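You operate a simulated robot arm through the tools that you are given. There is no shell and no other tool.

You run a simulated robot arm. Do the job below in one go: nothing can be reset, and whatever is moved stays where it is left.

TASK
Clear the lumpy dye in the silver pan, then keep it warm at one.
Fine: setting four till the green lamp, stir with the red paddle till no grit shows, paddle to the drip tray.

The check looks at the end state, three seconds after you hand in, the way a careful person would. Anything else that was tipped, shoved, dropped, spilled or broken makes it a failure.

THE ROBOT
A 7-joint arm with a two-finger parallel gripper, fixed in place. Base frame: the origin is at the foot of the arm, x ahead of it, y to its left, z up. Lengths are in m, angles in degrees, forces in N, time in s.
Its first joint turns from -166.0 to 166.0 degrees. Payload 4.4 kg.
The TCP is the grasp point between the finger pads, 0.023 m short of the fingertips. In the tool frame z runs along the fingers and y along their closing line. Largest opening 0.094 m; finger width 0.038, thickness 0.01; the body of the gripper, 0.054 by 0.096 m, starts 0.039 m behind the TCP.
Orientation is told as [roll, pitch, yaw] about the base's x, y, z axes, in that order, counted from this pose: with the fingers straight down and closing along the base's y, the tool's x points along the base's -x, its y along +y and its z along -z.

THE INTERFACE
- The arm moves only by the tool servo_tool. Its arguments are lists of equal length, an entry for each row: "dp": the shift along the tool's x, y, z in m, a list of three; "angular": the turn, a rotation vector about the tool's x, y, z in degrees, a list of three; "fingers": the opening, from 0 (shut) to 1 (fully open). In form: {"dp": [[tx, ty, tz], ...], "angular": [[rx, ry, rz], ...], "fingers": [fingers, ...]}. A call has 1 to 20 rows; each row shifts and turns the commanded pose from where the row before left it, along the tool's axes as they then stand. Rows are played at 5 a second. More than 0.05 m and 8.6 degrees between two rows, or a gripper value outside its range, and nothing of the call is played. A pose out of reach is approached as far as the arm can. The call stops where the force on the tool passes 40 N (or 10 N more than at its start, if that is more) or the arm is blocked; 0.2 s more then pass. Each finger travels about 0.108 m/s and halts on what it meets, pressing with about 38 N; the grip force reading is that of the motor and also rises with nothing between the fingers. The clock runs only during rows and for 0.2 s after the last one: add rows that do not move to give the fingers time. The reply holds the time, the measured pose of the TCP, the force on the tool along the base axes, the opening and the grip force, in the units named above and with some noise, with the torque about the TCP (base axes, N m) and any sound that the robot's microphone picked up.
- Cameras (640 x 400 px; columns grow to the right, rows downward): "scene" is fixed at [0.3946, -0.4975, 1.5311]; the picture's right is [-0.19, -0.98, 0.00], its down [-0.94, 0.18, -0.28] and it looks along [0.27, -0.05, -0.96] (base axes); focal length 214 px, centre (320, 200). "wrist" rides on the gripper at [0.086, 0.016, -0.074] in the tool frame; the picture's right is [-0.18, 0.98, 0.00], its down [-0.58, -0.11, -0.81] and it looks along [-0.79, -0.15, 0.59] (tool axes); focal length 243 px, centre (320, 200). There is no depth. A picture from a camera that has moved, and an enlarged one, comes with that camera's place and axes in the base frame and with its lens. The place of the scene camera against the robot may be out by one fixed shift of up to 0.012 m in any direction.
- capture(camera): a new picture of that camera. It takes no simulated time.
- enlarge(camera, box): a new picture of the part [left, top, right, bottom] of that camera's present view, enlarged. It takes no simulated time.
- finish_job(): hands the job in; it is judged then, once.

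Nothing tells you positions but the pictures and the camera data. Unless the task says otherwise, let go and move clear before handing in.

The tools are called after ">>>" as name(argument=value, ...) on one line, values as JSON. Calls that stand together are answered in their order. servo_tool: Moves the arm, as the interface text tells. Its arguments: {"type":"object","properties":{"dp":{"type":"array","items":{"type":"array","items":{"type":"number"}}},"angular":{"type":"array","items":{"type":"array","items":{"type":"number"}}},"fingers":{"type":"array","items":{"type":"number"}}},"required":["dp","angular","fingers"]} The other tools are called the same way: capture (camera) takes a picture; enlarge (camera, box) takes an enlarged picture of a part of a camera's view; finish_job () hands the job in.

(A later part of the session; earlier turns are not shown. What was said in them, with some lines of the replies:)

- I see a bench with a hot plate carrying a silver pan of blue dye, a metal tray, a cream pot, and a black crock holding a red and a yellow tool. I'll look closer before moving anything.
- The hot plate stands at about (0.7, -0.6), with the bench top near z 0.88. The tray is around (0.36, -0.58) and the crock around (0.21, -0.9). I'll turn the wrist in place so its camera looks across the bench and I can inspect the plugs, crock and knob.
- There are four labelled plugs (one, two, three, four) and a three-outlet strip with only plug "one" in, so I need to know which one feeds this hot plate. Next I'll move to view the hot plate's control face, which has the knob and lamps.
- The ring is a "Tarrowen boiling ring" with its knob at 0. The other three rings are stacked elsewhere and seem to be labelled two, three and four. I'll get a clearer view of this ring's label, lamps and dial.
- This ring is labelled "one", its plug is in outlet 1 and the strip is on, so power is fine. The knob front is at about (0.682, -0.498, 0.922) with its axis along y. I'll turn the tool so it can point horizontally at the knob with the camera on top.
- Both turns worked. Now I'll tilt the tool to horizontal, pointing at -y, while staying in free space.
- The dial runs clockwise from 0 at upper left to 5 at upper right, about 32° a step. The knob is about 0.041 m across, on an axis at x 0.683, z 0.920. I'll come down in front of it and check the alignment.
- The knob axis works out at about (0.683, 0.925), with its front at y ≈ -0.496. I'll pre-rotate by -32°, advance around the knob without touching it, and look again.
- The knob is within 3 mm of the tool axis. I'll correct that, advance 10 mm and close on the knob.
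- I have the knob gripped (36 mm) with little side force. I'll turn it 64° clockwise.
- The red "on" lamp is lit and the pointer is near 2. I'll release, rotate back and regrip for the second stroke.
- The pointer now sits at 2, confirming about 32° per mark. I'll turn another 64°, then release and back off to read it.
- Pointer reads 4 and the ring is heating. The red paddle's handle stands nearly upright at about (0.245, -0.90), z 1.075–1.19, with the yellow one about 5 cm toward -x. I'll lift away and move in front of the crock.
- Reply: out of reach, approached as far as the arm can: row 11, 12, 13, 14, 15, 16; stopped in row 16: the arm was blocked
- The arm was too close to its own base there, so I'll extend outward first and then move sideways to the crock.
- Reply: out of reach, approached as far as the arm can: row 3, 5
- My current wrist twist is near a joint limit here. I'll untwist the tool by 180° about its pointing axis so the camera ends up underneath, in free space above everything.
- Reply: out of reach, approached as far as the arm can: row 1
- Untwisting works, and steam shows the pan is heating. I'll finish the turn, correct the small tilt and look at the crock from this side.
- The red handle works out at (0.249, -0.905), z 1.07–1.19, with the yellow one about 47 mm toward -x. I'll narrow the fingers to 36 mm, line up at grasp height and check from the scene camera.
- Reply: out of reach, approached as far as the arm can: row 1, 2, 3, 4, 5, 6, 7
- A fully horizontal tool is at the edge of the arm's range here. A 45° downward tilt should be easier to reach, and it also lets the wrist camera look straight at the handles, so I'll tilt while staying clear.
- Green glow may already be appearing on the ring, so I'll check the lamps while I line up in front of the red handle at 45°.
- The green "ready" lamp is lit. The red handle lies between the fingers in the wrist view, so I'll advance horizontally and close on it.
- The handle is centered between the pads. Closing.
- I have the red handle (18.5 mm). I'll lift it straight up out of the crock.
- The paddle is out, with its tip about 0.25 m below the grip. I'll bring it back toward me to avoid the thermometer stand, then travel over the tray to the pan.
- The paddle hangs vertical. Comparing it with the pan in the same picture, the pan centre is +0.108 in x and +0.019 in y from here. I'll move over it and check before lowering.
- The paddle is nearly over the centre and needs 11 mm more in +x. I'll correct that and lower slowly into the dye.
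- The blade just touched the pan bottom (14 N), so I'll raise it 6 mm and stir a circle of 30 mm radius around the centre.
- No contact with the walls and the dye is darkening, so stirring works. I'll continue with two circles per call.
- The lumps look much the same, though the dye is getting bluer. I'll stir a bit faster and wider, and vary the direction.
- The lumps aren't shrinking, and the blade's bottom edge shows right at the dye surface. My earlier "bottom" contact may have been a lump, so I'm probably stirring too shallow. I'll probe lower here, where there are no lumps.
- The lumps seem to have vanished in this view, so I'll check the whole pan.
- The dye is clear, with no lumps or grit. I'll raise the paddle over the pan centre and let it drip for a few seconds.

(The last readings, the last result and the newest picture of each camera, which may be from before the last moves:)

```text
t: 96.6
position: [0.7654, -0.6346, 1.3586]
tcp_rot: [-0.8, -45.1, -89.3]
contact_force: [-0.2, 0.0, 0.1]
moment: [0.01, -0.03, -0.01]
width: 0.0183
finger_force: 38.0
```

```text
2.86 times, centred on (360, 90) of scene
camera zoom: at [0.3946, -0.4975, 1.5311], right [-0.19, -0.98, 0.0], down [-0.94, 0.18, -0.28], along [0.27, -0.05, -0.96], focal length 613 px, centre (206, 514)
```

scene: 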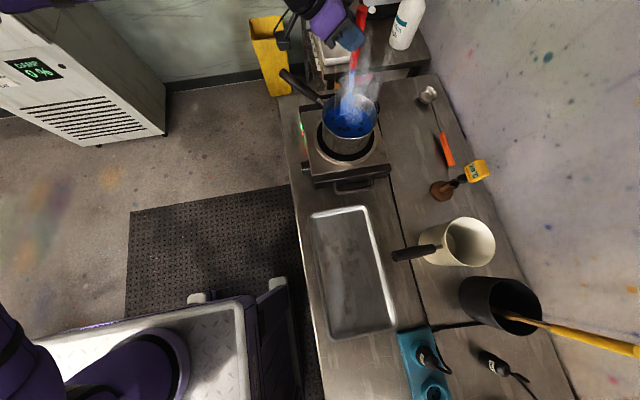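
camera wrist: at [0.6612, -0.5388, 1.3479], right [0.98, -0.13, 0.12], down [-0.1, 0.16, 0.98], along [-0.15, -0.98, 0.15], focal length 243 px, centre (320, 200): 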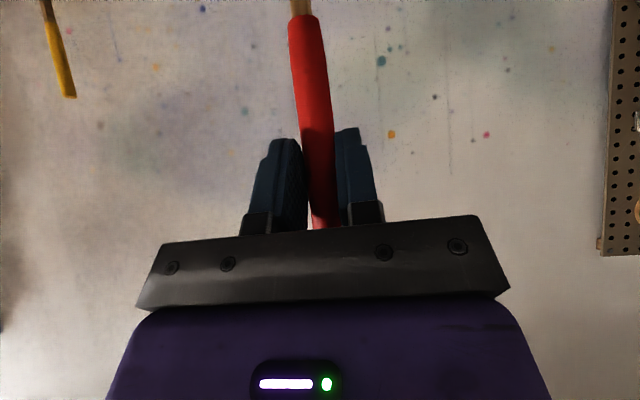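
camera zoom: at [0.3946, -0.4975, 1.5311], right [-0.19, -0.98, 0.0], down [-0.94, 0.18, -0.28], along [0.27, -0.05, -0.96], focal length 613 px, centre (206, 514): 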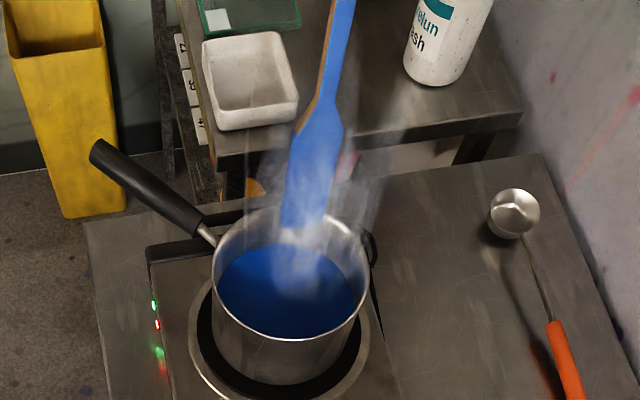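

The dye is clear and nothing drips from the blade. I'll carry the paddle over the tray and turn it.

>>> servo_tool(dp=[[0.006, -0.03, -0.006], [0.006, -0.042, -0.006], [0.006, -0.042, -0.006], [0.006, -0.042, -0.006], [0.006, -0.042, -0.006], [0.006, -0.042, -0.006], [0.006, -0.035, -0.006], [0, -0.02, 0], [0, 0, 0]], angular=[[0, 0, 0], [0, 0, 0], [0, 0, 0], [0, 0, 0], [0, 0, 0], [0, 0, 0], [0, 0, 0], [0, 0, 0], [0, 0, 0]], fingers=[0, 0, 0, 0, 0, 0, 0, 0, 0])

>>> servo_tool(dp=[[0, 0, 0], [0, 0, 0], [0, 0, 0], [0, 0, 0], [0, 0, 0], [0, 0, 0], [0, 0, 0], [0, 0, 0], [0, 0, 0], [0, 0, 0], [0, 0, 0], [0, 0, 0]], angular=[[-5.785, 0, -5.785], [-5.785, 0, -5.785], [-5.785, 0, -5.785], [-5.785, 0, -5.785], [-5.785, 0, -5.785], [-5.785, 0, -5.785], [-5.785, 0, -5.785], [-5.785, 0, -5.785], [-5.785, 0, -5.785], [-5.785, 0, -5.785], [-5.785, 0, -5.785], [0, 0, 0]], fingers=[0, 0, 0, 0, 0, 0, 0, 0, 0, 0, 0, 0])

>>> capture(camera="scene")

>>> capture(camera="wrist")

```text
t: 98.6
position: [0.4702, -0.5754, 1.3619]
tcp_rot: [-0.9, -45.1, -89.4]
contact_force: [0.4, 0.1, 0.0]
moment: [0.01, 0.0, -0.03]
width: 0.0186
finger_force: 38.4
```

```text
t: 101.2
position: [0.4695, -0.5757, 1.3627]
tcp_rot: [-0.2, -44.4, 0.5]
contact_force: [-1.3, 0.7, -1.5]
moment: [0.0, -0.01, 0.01]
width: 0.0185
finger_force: 38.0
```

```text
taken
```

scene: 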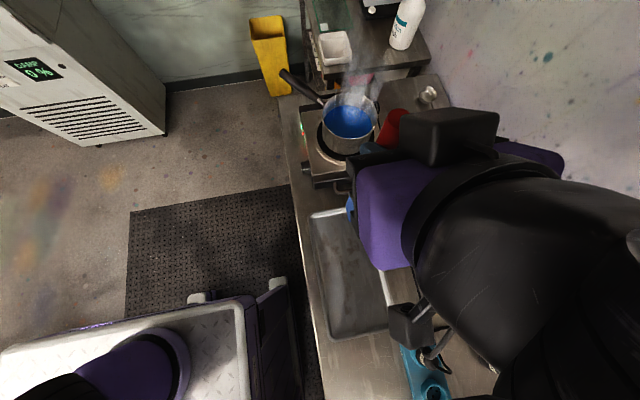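

```text
taken
camera wrist: at [0.3569, -0.5595, 1.355], right [0.13, 0.98, 0.13], down [-0.15, -0.11, 0.98], along [0.98, -0.14, 0.13], focal length 243 px, centre (320, 200)
```

wrist: 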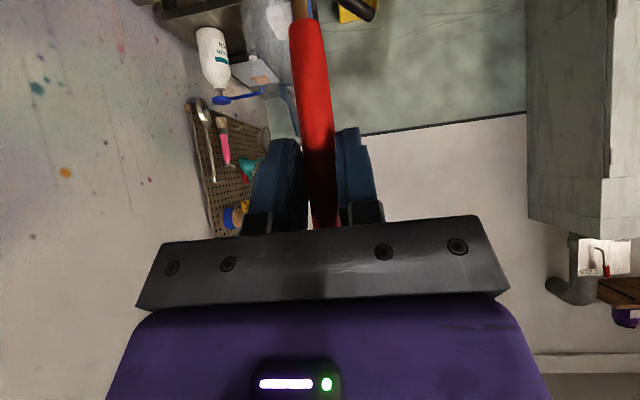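

Now I'll tilt by 90° so the paddle becomes horizontal with its blade toward -x, above the tray.

>>> servo_tool(dp=[[0, 0, 0], [0, 0, 0], [0, 0, 0], [0, 0, 0], [0, 0, 0], [0, 0, 0], [0, 0, 0], [0, 0, 0], [0, 0, 0], [0, 0, 0], [0, 0, 0], [0, 0, 0]], angular=[[0, 8.15, 0], [0, 8.15, 0], [0, 8.15, 0], [0, 8.15, 0], [0, 8.15, 0], [0, 8.15, 0], [0, 8.15, 0], [0, 8.15, 0], [0, 8.15, 0], [0, 8.15, 0], [0, 8.15, 0], [0, 0, 0]], fingers=[0, 0, 0, 0, 0, 0, 0, 0, 0, 0, 0, 0])

>>> capture(camera="scene")

>>> capture(camera="wrist")

```text
t: 103.8
position: [0.4697, -0.5747, 1.3612]
tcp_rot: [-0.3, 45.4, 0.0]
contact_force: [0.0, -0.9, -0.5]
moment: [-0.04, -0.08, 0.02]
width: 0.0186
finger_force: 37.9
```

```text
taken
```

scene: 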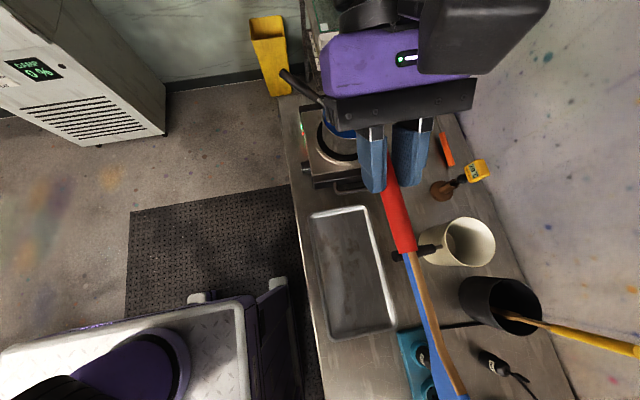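

```text
taken
camera wrist: at [0.4632, -0.5583, 1.4759], right [0.13, 0.98, -0.13], down [0.98, -0.11, 0.15], along [0.14, -0.15, -0.98], focal length 243 px, centre (320, 200)
```

wrist: 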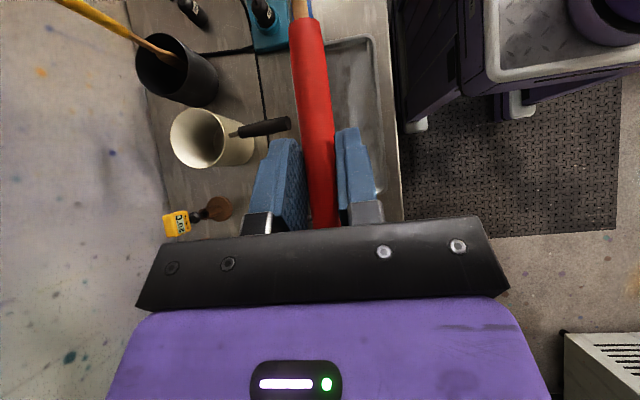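

>>> enlarge(camera="wrist", box=[230, 0, 410, 230])

>>> enlarge(camera="scene", box=[290, 180, 490, 400])

```text
1.74 times, centred on (320, 115) of wrist
camera zoom: at [0.4632, -0.5583, 1.4759], right [0.13, 0.98, -0.13], down [0.98, -0.11, 0.15], along [0.14, -0.15, -0.98], focal length 422 px, centre (320, 348)
```

zoom: 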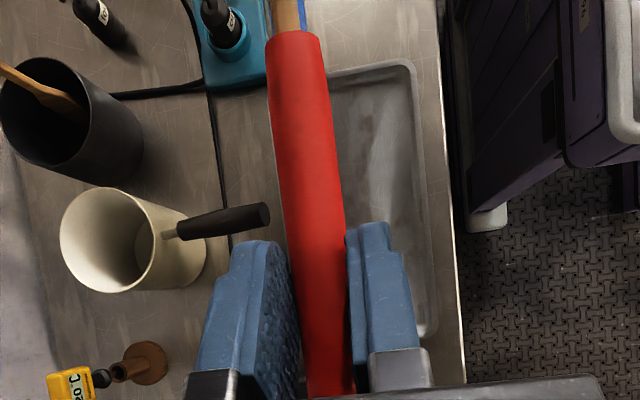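

```text
1.82 times, centred on (390, 290) of scene
camera zoom: at [0.3946, -0.4975, 1.5311], right [-0.19, -0.98, 0.0], down [-0.94, 0.18, -0.28], along [0.27, -0.05, -0.96], focal length 390 px, centre (193, 36)
```

zoom: 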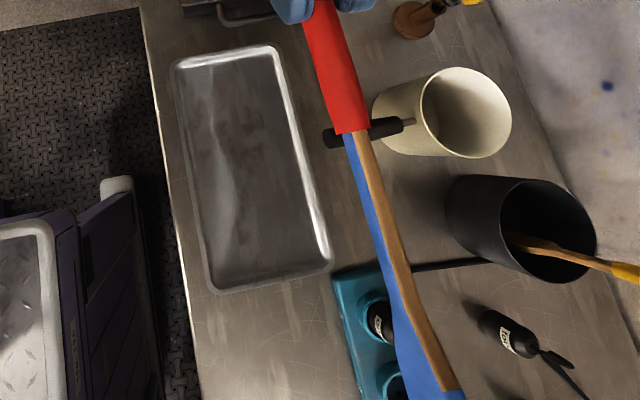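

The paddle is horizontal with its blade toward -x. The tray centre is about (0.374, -0.574), and its inside is barely longer than the paddle, so I'll lay it 15° diagonally. That also keeps the wrist away from the pan.

>>> servo_tool(dp=[[0, 0, 0], [0, 0, 0], [-0.0092, 0.0255, -0.0092], [-0.028, 0, 0.028], [-0.028, 0, 0.028], [-0.028, 0, 0.028], [-0.028, 0, 0.028], [-0.028, 0, 0.028], [-0.028, 0, 0.028], [-0.028, 0, 0.028], [0, 0, 0]], angular=[[5.3, 0, -5.3], [5.3, 0, -5.3], [0, 0, 0], [0, 0, 0], [0, 0, 0], [0, 0, 0], [0, 0, 0], [0, 0, 0], [0, 0, 0], [0, 0, 0], [0, 0, 0]], fingers=[0, 0, 0, 0, 0, 0, 0, 0, 0, 0, 0])

>>> capture(camera="scene")

>>> capture(camera="wrist")

```text
t: 106.2
position: [0.4738, -0.5476, 1.0848]
tcp_rot: [0.0, 45.2, 15.1]
contact_force: [0.1, -0.5, -0.1]
moment: [-0.03, -0.1, -0.03]
width: 0.0184
finger_force: 38.1
```

```text
taken
```

scene: 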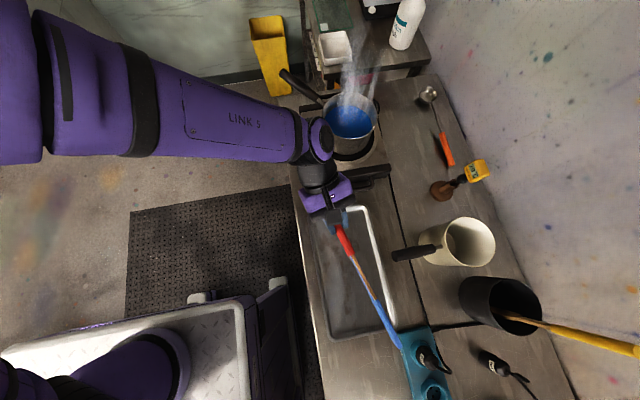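

```text
taken
camera wrist: at [0.4635, -0.5341, 1.1988], right [-0.13, 0.98, -0.13], down [0.98, 0.15, 0.15], along [0.17, -0.11, -0.98], focal length 243 px, centre (320, 200)
```

wrist: 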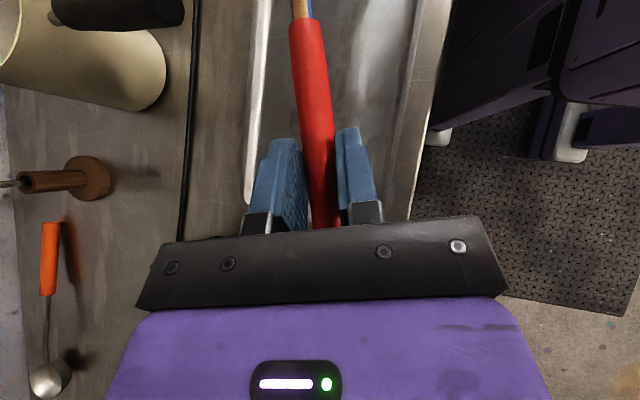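

Everything is clear and the paddle is over the tray. I'll lower to just above contact and check again.

>>> servo_tool(dp=[[0.0021, -0.0034, 0.0021], [-0.022, 0, 0.022], [-0.022, 0, 0.022], [-0.022, 0, 0.022], [-0.022, 0, 0.022], [-0.0185, 0, 0.0185], [0, 0, 0]], angular=[[0, 0, 0], [0, 0, 0], [0, 0, 0], [0, 0, 0], [0, 0, 0], [0, 0, 0], [0, 0, 0]], fingers=[0, 0, 0, 0, 0, 0, 0])

>>> capture(camera="scene")

>>> enlarge(camera="scene", box=[290, 180, 450, 360])

>>> capture(camera="wrist")

```text
t: 107.8
position: [0.4725, -0.553, 0.9334]
tcp_rot: [-0.1, 45.3, 15.0]
contact_force: [0.4, 0.2, -0.6]
moment: [0.03, -0.04, 0.01]
width: 0.0187
finger_force: 38.1
```

```text
taken
```

scene: 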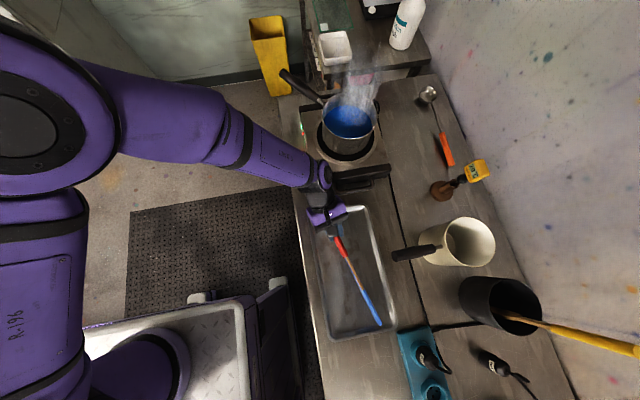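

```text
2.22 times, centred on (370, 270) of scene
camera zoom: at [0.3946, -0.4975, 1.5311], right [-0.19, -0.98, 0.0], down [-0.94, 0.18, -0.28], along [0.27, -0.05, -0.96], focal length 477 px, centre (209, 44)
```

zoom: 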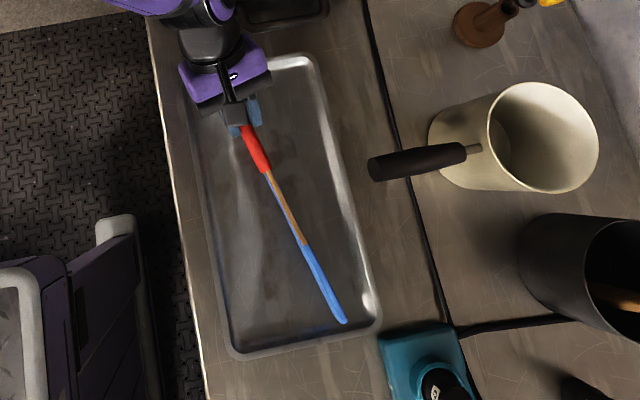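

```text
taken
camera wrist: at [0.4615, -0.5395, 1.0478], right [-0.13, 0.98, -0.13], down [0.98, 0.15, 0.15], along [0.17, -0.11, -0.98], focal length 243 px, centre (320, 200)
```

wrist: 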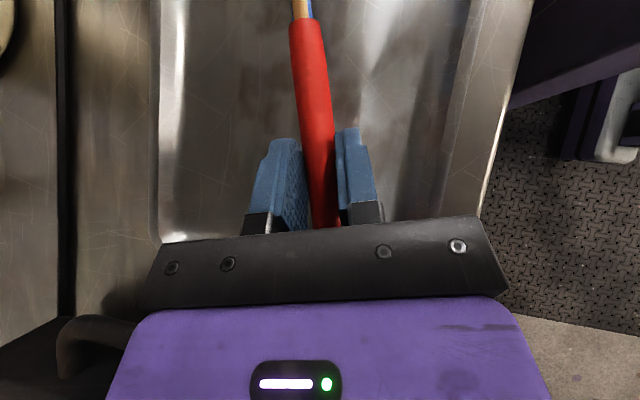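

The paddle is fully within the tray outline. I'll lower in small steps until I feel the blade touch.

>>> servo_tool(dp=[[-0.0028, 0, 0.0028], [-0.0028, 0, 0.0028], [-0.0028, 0, 0.0028], [0, 0, 0]], angular=[[0, 0, 0], [0, 0, 0], [0, 0, 0], [0, 0, 0]], fingers=[0, 0, 0, 0])

>>> servo_tool(dp=[[-0.0021, 0, 0.0021], [-0.0021, 0, 0.0021], [0, 0, 0]], angular=[[0, 0, 0], [0, 0, 0], [0, 0, 0]], fingers=[0, 0, 0])

```text
t: 108.8
position: [0.472, -0.5531, 0.9222]
tcp_rot: [-0.1, 45.4, 15.1]
contact_force: [-0.6, 0.1, -0.9]
moment: [0.0, -0.03, -0.01]
width: 0.0186
finger_force: 38.4
```

```text
t: 109.6
position: [0.4718, -0.5536, 0.9178]
tcp_rot: [-0.1, 45.3, 15.1]
contact_force: [0.5, 0.0, 6.5]
moment: [-0.29, 1.08, -0.01]
width: 0.0185
finger_force: 37.8
```

The blade edge is resting on the tray floor (6.5 N). I'll open gently and let the handle settle.

>>> servo_tool(dp=[[0, 0, 0], [0, 0, 0], [0, 0, 0], [0, 0, 0], [0, 0, 0], [0, 0, 0], [0, 0, 0]], angular=[[0, 0, 0], [0, 0, 0], [0, 0, 0], [0, 0, 0], [0, 0, 0], [0, 0, 0], [0, 0, 0]], fingers=[0.22, 0.25, 0.3, 0.38, 0.45, 0.45, 0.45])

>>> enlarge(camera="scene", box=[290, 180, 450, 360])

>>> capture(camera="wrist")

```text
t: 111.2
position: [0.4723, -0.5539, 0.9166]
tcp_rot: [0.0, 45.3, 15.2]
contact_force: [0.3, 0.2, 0.8]
moment: [-0.01, -0.01, -0.02]
width: 0.0422
finger_force: 0.0
```

```text
2.22 times, centred on (370, 270) of scene
camera zoom: at [0.3946, -0.4975, 1.5311], right [-0.19, -0.98, 0.0], down [-0.94, 0.18, -0.28], along [0.27, -0.05, -0.96], focal length 477 px, centre (209, 44)
```

zoom: 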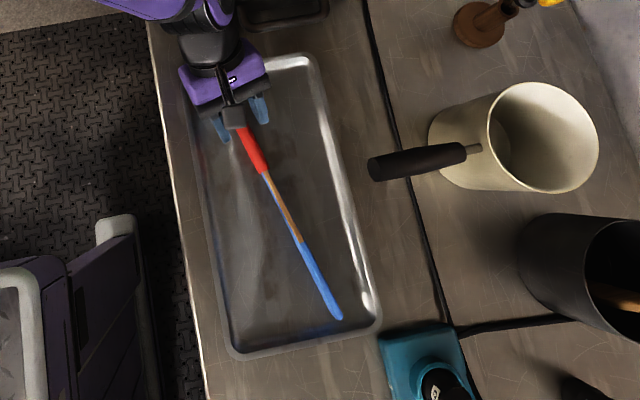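

```text
taken
camera wrist: at [0.4614, -0.5389, 1.0301], right [-0.13, 0.98, -0.13], down [0.98, 0.15, 0.15], along [0.17, -0.11, -0.98], focal length 243 px, centre (320, 200)
```

wrist: 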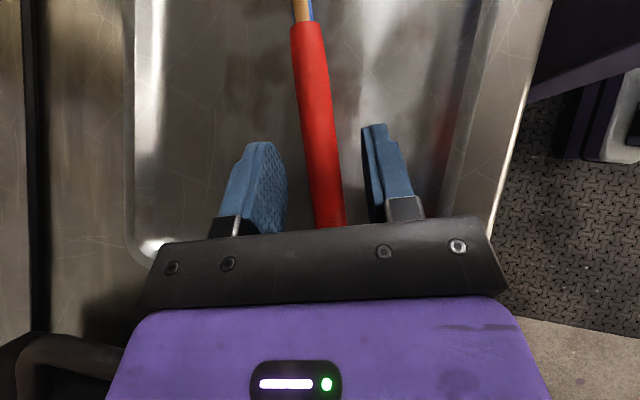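

The paddle lies in the tray, free of the fingers. I'll withdraw straight up.

>>> servo_tool(dp=[[0.007, 0, -0.007], [0.014, 0, -0.014], [0.02, 0, -0.02], [0.025, 0, -0.025], [0.03, 0, -0.03], [0.03, 0, -0.03], [0.03, 0, -0.03], [0.03, 0, -0.03], [0.03, 0, -0.03], [0.03, 0, -0.03], [0, 0, 0]], angular=[[0, 0, 0], [0, 0, 0], [0, 0, 0], [0, 0, 0], [0, 0, 0], [0, 0, 0], [0, 0, 0], [0, 0, 0], [0, 0, 0], [0, 0, 0], [0, 0, 0]], fingers=[0.45, 0.45, 0.45, 0.45, 0.45, 0.45, 0.45, 0.45, 0.45, 0.45, 0.45])

>>> capture(camera="scene")

>>> enlarge(camera="wrist", box=[180, 0, 460, 230])

```text
t: 113.6
position: [0.4736, -0.5518, 1.2653]
tcp_rot: [-0.1, 45.3, 15.1]
contact_force: [-0.2, -0.4, 0.3]
moment: [0.0, 0.02, 0.02]
width: 0.0423
finger_force: 0.2
```

```text
taken
```

scene: 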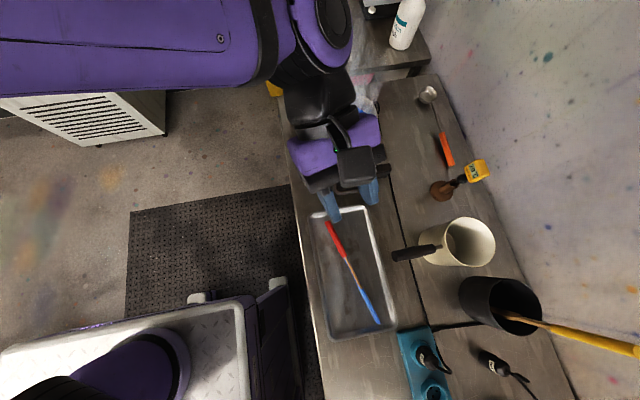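

```text
1.74 times, centred on (320, 115) of wrist
camera zoom: at [0.4625, -0.5381, 1.3792], right [-0.13, 0.98, -0.13], down [0.98, 0.15, 0.15], along [0.17, -0.11, -0.98], focal length 422 px, centre (320, 348)
```

zoom: 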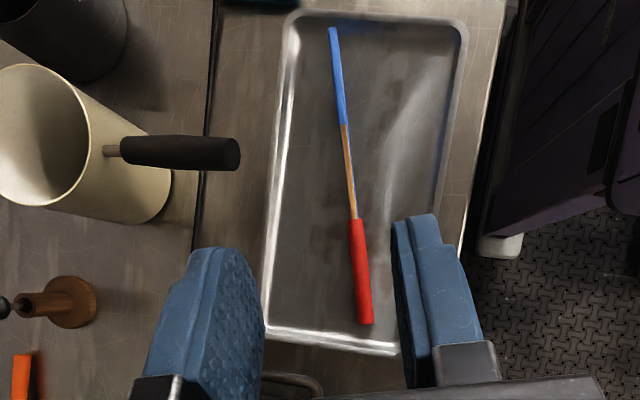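

The paddle rests fully in the tray. Next I'll set the knob from 4 back to 1, starting by reorienting the tool clear of the bench.

>>> servo_tool(dp=[[0, 0, 0], [0, 0, 0], [0, 0, 0], [0, 0, 0], [0, 0, 0], [0, 0, 0], [-0.035, 0.0294, 0], [-0.035, 0.0294, 0], [-0.035, 0.0294, 0], [-0.035, 0.0294, 0], [-0.035, 0.0294, 0], [-0.035, 0.0294, 0], [-0.035, 0.0294, 0], [-0.035, 0.0294, 0], [0, 0, 0]], angular=[[0, -7.5, 0], [0, -7.5, 0], [0, -7.5, 0], [0, -7.5, 0], [0, -7.5, 0], [0, -7.7, 0], [0, 0, 0], [0, 0, 0], [0, 0, 0], [0, 0, 0], [0, 0, 0], [0, 0, 0], [0, 0, 0], [0, 0, 0], [0, 0, 0]], fingers=[0.45, 0.45, 0.45, 0.45, 0.45, 0.45, 0.45, 0.45, 0.45, 0.45, 0.45, 0.45, 0.65, 0.65, 0.65])

>>> servo_tool(dp=[[0, 0, 0], [0, 0, 0], [0, 0, 0], [0, 0, 0], [0, 0, 0], [0, 0, 0], [0, 0, 0], [0, 0, 0], [0, 0, 0], [0, 0, 0]], angular=[[0, 0, -7.5], [0, 0, -7.5], [0, 0, -7.5], [0, 0, -7.5], [0, 0, -7.5], [0, 0, -7.5], [0, 0, -7.5], [0, 0, -7.5], [0, 0, -7.5], [0, 0, -7.5]], fingers=[0.65, 0.65, 0.65, 0.65, 0.65, 0.65, 0.65, 0.65, 0.65, 0.65])

>>> enlarge(camera="scene", box=[280, 60, 440, 200])

```text
t: 116.8
position: [0.6829, -0.2527, 1.2648]
tcp_rot: [-0.2, 0.1, 15.2]
contact_force: [0.1, -0.3, -0.3]
moment: [0.02, 0.0, 0.0]
width: 0.0611
finger_force: 0.0
```

```text
t: 119.0
position: [0.682, -0.2507, 1.2638]
tcp_rot: [0.1, 0.0, 90.3]
contact_force: [0.4, -0.2, 0.2]
moment: [-0.01, -0.02, 0.02]
width: 0.0614
finger_force: 0.0
```

```text
2.86 times, centred on (360, 130) of scene
camera zoom: at [0.3946, -0.4975, 1.5311], right [-0.19, -0.98, 0.0], down [-0.94, 0.18, -0.28], along [0.27, -0.05, -0.96], focal length 613 px, centre (206, 400)
```

zoom: 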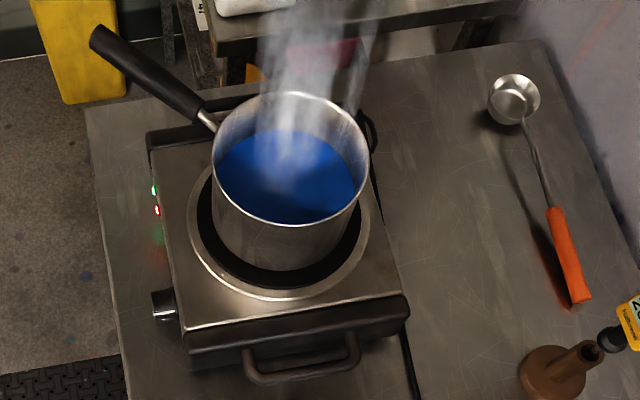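

>>> servo_tool(dp=[[0, 0, 0], [0, 0, 0], [0, 0, 0], [0, 0, 0], [0, 0, 0], [0, 0, 0], [0, 0, 0], [0, 0, 0], [0, 0, 0], [0, 0, 0], [0, 0, 0], [0, 0, 0]], angular=[[0, 8.1818, 0], [0, 8.1818, 0], [0, 8.1818, 0], [0, 8.1818, 0], [0, 8.1818, 0], [0, 8.1818, 0], [0, 8.1818, 0], [0, 8.1818, 0], [0, 8.1818, 0], [0, 8.1818, 0], [0, 8.1818, 0], [0, 0, 0]], fingers=[0.65, 0.65, 0.65, 0.65, 0.65, 0.65, 0.65, 0.65, 0.65, 0.65, 0.65, 0.65])

>>> servo_tool(dp=[[-0.0421, 0, 0.018], [-0.0421, 0, 0.018], [-0.0421, 0, 0.018], [-0.0421, 0, 0.018], [-0.0421, 0, 0.018], [-0.0421, 0, 0.018], [-0.0421, 0, 0.018], [-0.0421, 0, 0.018], [0, 0, 0]], angular=[[0, 0, 0], [0, 0, 0], [0, 0, 0], [0, 0, 0], [0, 0, 0], [0, 0, 0], [0, 0, 0], [0, 0, 0], [0, 0, 0]], fingers=[0.65, 0.65, 0.65, 0.65, 0.65, 0.65, 0.65, 0.65, 0.65])

>>> capture(camera="wrist")

>>> enlarge(camera="wrist", box=[270, 0, 390, 100])

```text
t: 121.6
position: [0.6823, -0.2515, 1.2646]
tcp_rot: [166.9, 89.9, -102.9]
contact_force: [-0.5, 0.2, 0.0]
moment: [-0.04, 0.01, -0.02]
width: 0.061
finger_force: 0.1
```

```text
t: 123.6
position: [0.6815, -0.3959, 0.9279]
tcp_rot: [155.4, 89.9, -114.5]
contact_force: [0.5, -0.6, -0.8]
moment: [0.0, 0.01, 0.02]
width: 0.0612
finger_force: 0.0
```

```text
taken
camera wrist: at [0.6667, -0.3204, 1.0136], right [-0.98, 0.0, -0.18], down [0.11, 0.81, -0.58], along [0.15, -0.59, -0.79], focal length 243 px, centre (320, 200)
```

wrist: 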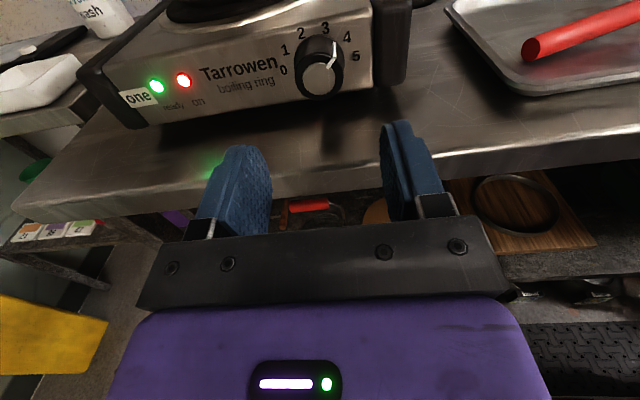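

```text
4.00 times, centred on (330, 50) of wrist
camera zoom: at [0.6667, -0.3204, 1.0136], right [-0.98, 0.0, -0.18], down [0.11, 0.81, -0.58], along [0.15, -0.59, -0.79], focal length 970 px, centre (280, 800)
```

zoom: 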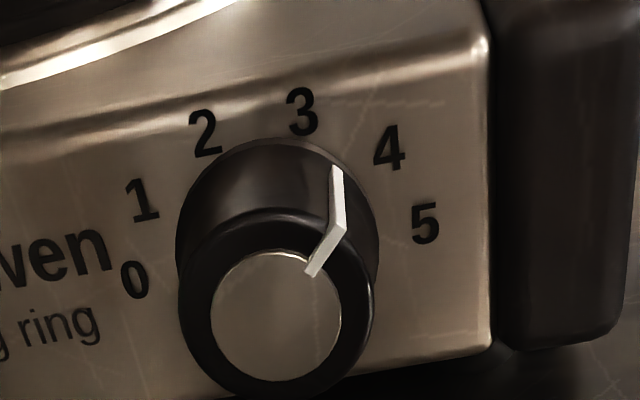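

The pointer is still at 4. I'll pre-rotate +24°, grip and turn 48° counter-clockwise, then regrip and turn 48° more.

>>> servo_tool(dp=[[-0.001, -0.001, 0], [0, 0, 0], [0, 0, 0], [0, 0, 0.03], [0, 0, 0.03], [0, 0, 0.02], [0, 0, 0.0125], [0, 0, 0], [0, 0, 0], [0, 0, 0], [0, 0, 0]], angular=[[0, 0, 8], [0, 0, 8], [0, 0, 8], [0, 0, 0], [0, 0, 0], [0, 0, 0], [0, 0, 0], [0, 0, 0], [0, 0, 0], [0, 0, 0], [0, 0, 0]], fingers=[0.65, 0.65, 0.65, 0.65, 0.65, 0.65, 0.65, 0.65, 0.3, 0.3, 0.3])

>>> servo_tool(dp=[[0, 0, 0], [0, 0, 0], [0, 0, 0], [0, 0, 0], [0, 0, 0], [0, 0, 0], [0, 0, 0]], angular=[[0, 0, -8], [0, 0, -8], [0, 0, -8], [0, 0, -8], [0, 0, -8], [0, 0, -8], [0, 0, 0]], fingers=[0.3, 0.3, 0.3, 0.3, 0.3, 0.3, 0.3])

>>> capture(camera="wrist")

```text
t: 126.0
position: [0.6826, -0.4893, 0.9253]
tcp_rot: [-90.2, 66.1, -0.1]
contact_force: [-1.6, -1.2, -0.6]
moment: [0.21, -0.02, -0.4]
width: 0.0361
finger_force: 38.1
```

```text
t: 127.6
position: [0.6831, -0.4876, 0.9264]
tcp_rot: [90.2, 65.8, -179.7]
contact_force: [2.4, -3.4, -0.5]
moment: [0.04, 0.01, -0.36]
width: 0.0363
finger_force: 38.0
```

```text
taken
camera wrist: at [0.7053, -0.4134, 1.0111], right [-0.97, 0.0, 0.23], down [-0.14, 0.81, -0.58], along [-0.19, -0.59, -0.78], focal length 243 px, centre (320, 200)
```

wrist: 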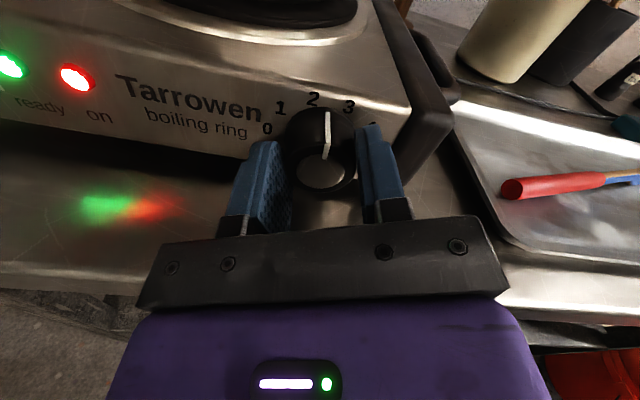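

The pointer is at about 2.5 as expected. On to the second 48° stroke, then release and read it.

>>> servo_tool(dp=[[0, 0, 0], [0, 0, 0], [0, 0, 0], [0, 0, 0], [0, 0, 0], [0, 0, 0], [0, 0, 0], [0, 0, 0], [0, 0, 0], [0, 0, 0], [0, 0, 0], [0, 0, 0]], angular=[[0, 0, 0], [0, 0, 0], [0, 0, 8], [0, 0, 8], [0, 0, 8], [0, 0, 8], [0, 0, 8], [0, 0, 8], [0, 0, 0], [0, 0, 0], [0, 0, 0], [0, 0, 0]], fingers=[0.65, 0.65, 0.65, 0.65, 0.65, 0.65, 0.65, 0.65, 0.65, 0.3, 0.3, 0.3])

>>> servo_tool(dp=[[0, 0, 0], [0, 0, 0], [0, 0, 0], [0, 0, 0], [0, 0, 0], [0, 0, 0], [0, 0, 0]], angular=[[0, 0, -8], [0, 0, -8], [0, 0, -8], [0, 0, -8], [0, 0, -8], [0, 0, -8], [0, 0, 0]], fingers=[0.3, 0.3, 0.3, 0.3, 0.3, 0.3, 0.3])

>>> servo_tool(dp=[[0, 0, 0], [0, 0, 0], [0, 0, -0.02], [0, 0, -0.03], [0, 0, -0.04], [0, 0, 0], [0, 0, 0], [0, 0, 0]], angular=[[0, 0, 0], [0, 0, 0], [0, 0, 0], [0, 0, 0], [0, 0, 0], [0, 0, 8], [0, 0, 8], [0, 0, 8]], fingers=[0.65, 0.65, 0.65, 0.65, 0.65, 0.65, 0.65, 0.65])

>>> enlarge(camera="wrist", box=[110, 0, 390, 130])

>>> enlarge(camera="wrist", box=[270, 0, 390, 100])

```text
t: 130.2
position: [0.6834, -0.4881, 0.9259]
tcp_rot: [-90.1, 66.1, 0.0]
contact_force: [-5.5, 2.8, 0.6]
moment: [0.19, 0.0, -0.53]
width: 0.0364
finger_force: 38.3
```

```text
t: 131.8
position: [0.6841, -0.4884, 0.9264]
tcp_rot: [90.1, 65.8, -179.8]
contact_force: [-4.4, 4.6, -0.8]
moment: [0.28, 0.01, -0.51]
width: 0.0366
finger_force: 37.5
```

```text
t: 133.6
position: [0.684, -0.3975, 0.9266]
tcp_rot: [-137.7, 89.9, -47.6]
contact_force: [0.4, -0.2, 0.7]
moment: [-0.01, 0.0, -0.02]
width: 0.0609
finger_force: 0.0
```

```text
2.29 times, centred on (250, 65) of wrist
camera zoom: at [0.6677, -0.3231, 1.0121], right [-0.98, 0.0, -0.19], down [0.11, 0.81, -0.58], along [0.15, -0.59, -0.79], focal length 555 px, centre (480, 509)
```

zoom: 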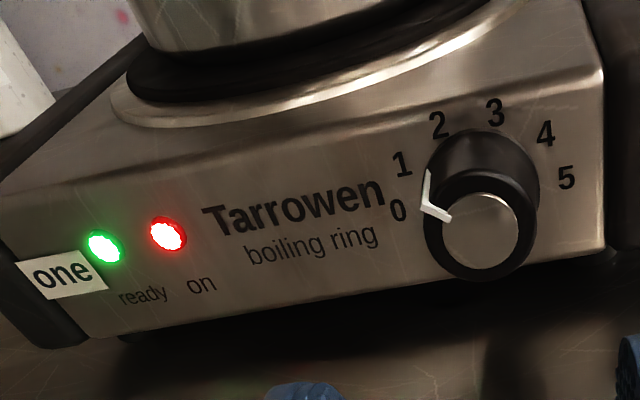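

```text
4.00 times, centred on (330, 50) of wrist
camera zoom: at [0.6677, -0.3231, 1.0121], right [-0.98, 0.0, -0.19], down [0.11, 0.81, -0.58], along [0.15, -0.59, -0.79], focal length 970 px, centre (280, 800)
```

zoom: 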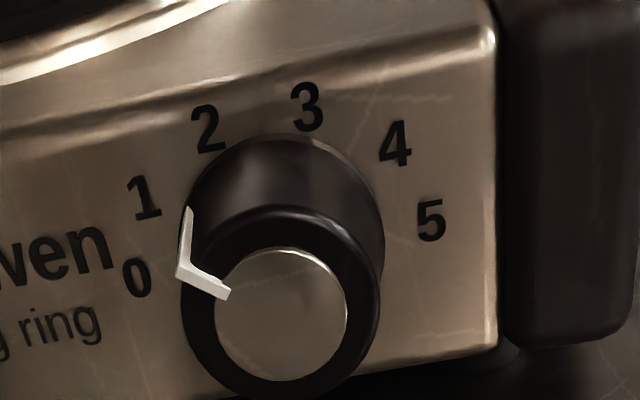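

Allowing for the view angle, the pointer sits exactly on 1, mirroring its earlier position at 4. I'll back away, raise the arm clear and check everything before handing in.

>>> servo_tool(dp=[[0, 0, -0.04], [0, 0, -0.04], [0.03, 0, -0.03], [0.04, 0, -0.02], [0.045, 0, 0], [0.045, 0, 0], [0.045, 0, 0], [0.045, 0, 0], [0, 0, 0]], angular=[[0, 0, 0], [0, 0, 0], [0, 0, 0], [0, 0, 0], [0, 0, 0], [0, 0, 0], [0, 0, 0], [0, 0, 0], [0, 0, 0]], fingers=[0.65, 0.65, 0.65, 0.65, 0.65, 0.65, 0.65, 0.65, 0.65])

>>> capture(camera="scene")

>>> capture(camera="wrist")

>>> enlarge(camera="scene", box=[315, 85, 385, 155])

>>> enlarge(camera="wrist", box=[290, 90, 390, 170])

>>> enlarge(camera="scene", box=[290, 180, 450, 360])

```text
t: 135.6
position: [0.6836, -0.2684, 1.1766]
tcp_rot: [143.3, 89.9, -126.5]
contact_force: [0.0, -0.1, 0.4]
moment: [-0.03, 0.0, -0.05]
width: 0.0611
finger_force: 0.1
```

```text
taken
```

scene: 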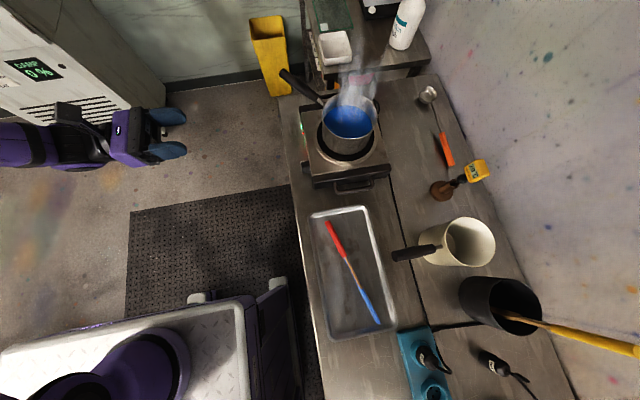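

```text
taken
camera wrist: at [0.6688, -0.1928, 1.2633], right [-0.98, 0.0, -0.18], down [0.11, 0.81, -0.58], along [0.15, -0.59, -0.79], focal length 243 px, centre (320, 200)
```

wrist: 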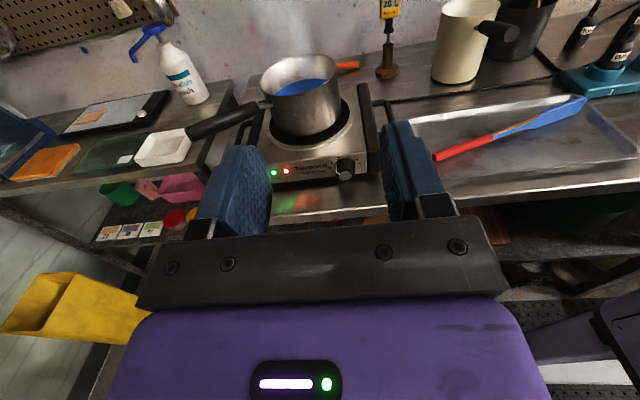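

```text
5.71 times, centred on (350, 120) of scene
camera zoom: at [0.3946, -0.4975, 1.5311], right [-0.19, -0.98, 0.0], down [-0.94, 0.18, -0.28], along [0.27, -0.05, -0.96], focal length 1226 px, centre (149, 657)
```

zoom: 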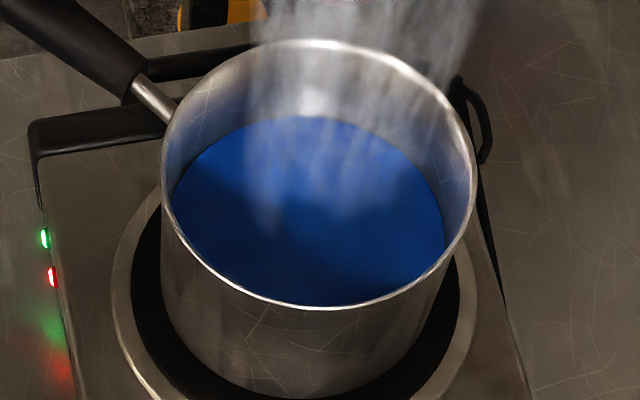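

```text
5.00 times, centred on (340, 130) of wrist
camera zoom: at [0.6688, -0.1928, 1.2633], right [-0.98, 0.0, -0.18], down [0.11, 0.81, -0.58], along [0.15, -0.59, -0.79], focal length 1213 px, centre (220, 550)
```

zoom: 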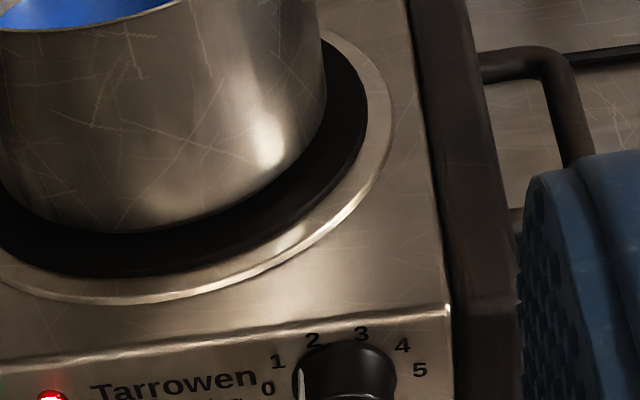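

```text
2.22 times, centred on (370, 270) of scene
camera zoom: at [0.3946, -0.4975, 1.5311], right [-0.19, -0.98, 0.0], down [-0.94, 0.18, -0.28], along [0.27, -0.05, -0.96], focal length 477 px, centre (209, 44)
```

zoom: 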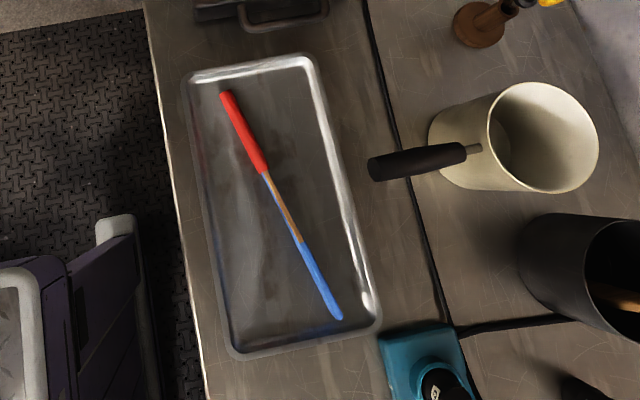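

>>> enlarge(camera="wrist", box=[310, 145, 370, 190])

```text
8.89 times, centred on (340, 168) of wrist
camera zoom: at [0.6688, -0.1928, 1.2633], right [-0.98, 0.0, -0.18], down [0.11, 0.81, -0.58], along [0.15, -0.59, -0.79], focal length 2157 px, centre (142, 489)
```

zoom: 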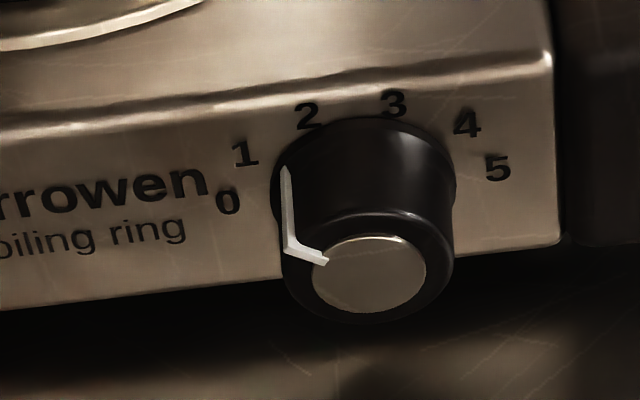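

The dye is clear, the knob points at 1 with the lamps lit, and the red paddle lies inside the tray. Nothing else has moved and the arm is clear, so I'm handing in.

>>> finish_job()

```text
The job is handed in.
```

The dye in the silver pan is clear, with no lumps or grit showing. It's now keeping warm with the ring at one.

- **Heating:** I set the ring to four and the green lamp came on. It stayed at four while I stirred and put the paddle away. The knob is now at one, and both lamps were still lit at my last look.
- **Stirring:** I stirred with the red paddle for about 40 seconds until the lumps were gone. Early on, the blade pressed lightly on the bottom of the pan or on a lump. The pan didn't move.
- **Paddle:** It's lying inside the drip tray, resting on the narrow edge of its blade.

I saw no spills or drips, and nothing else was moved. The arm is back clear of the bench.
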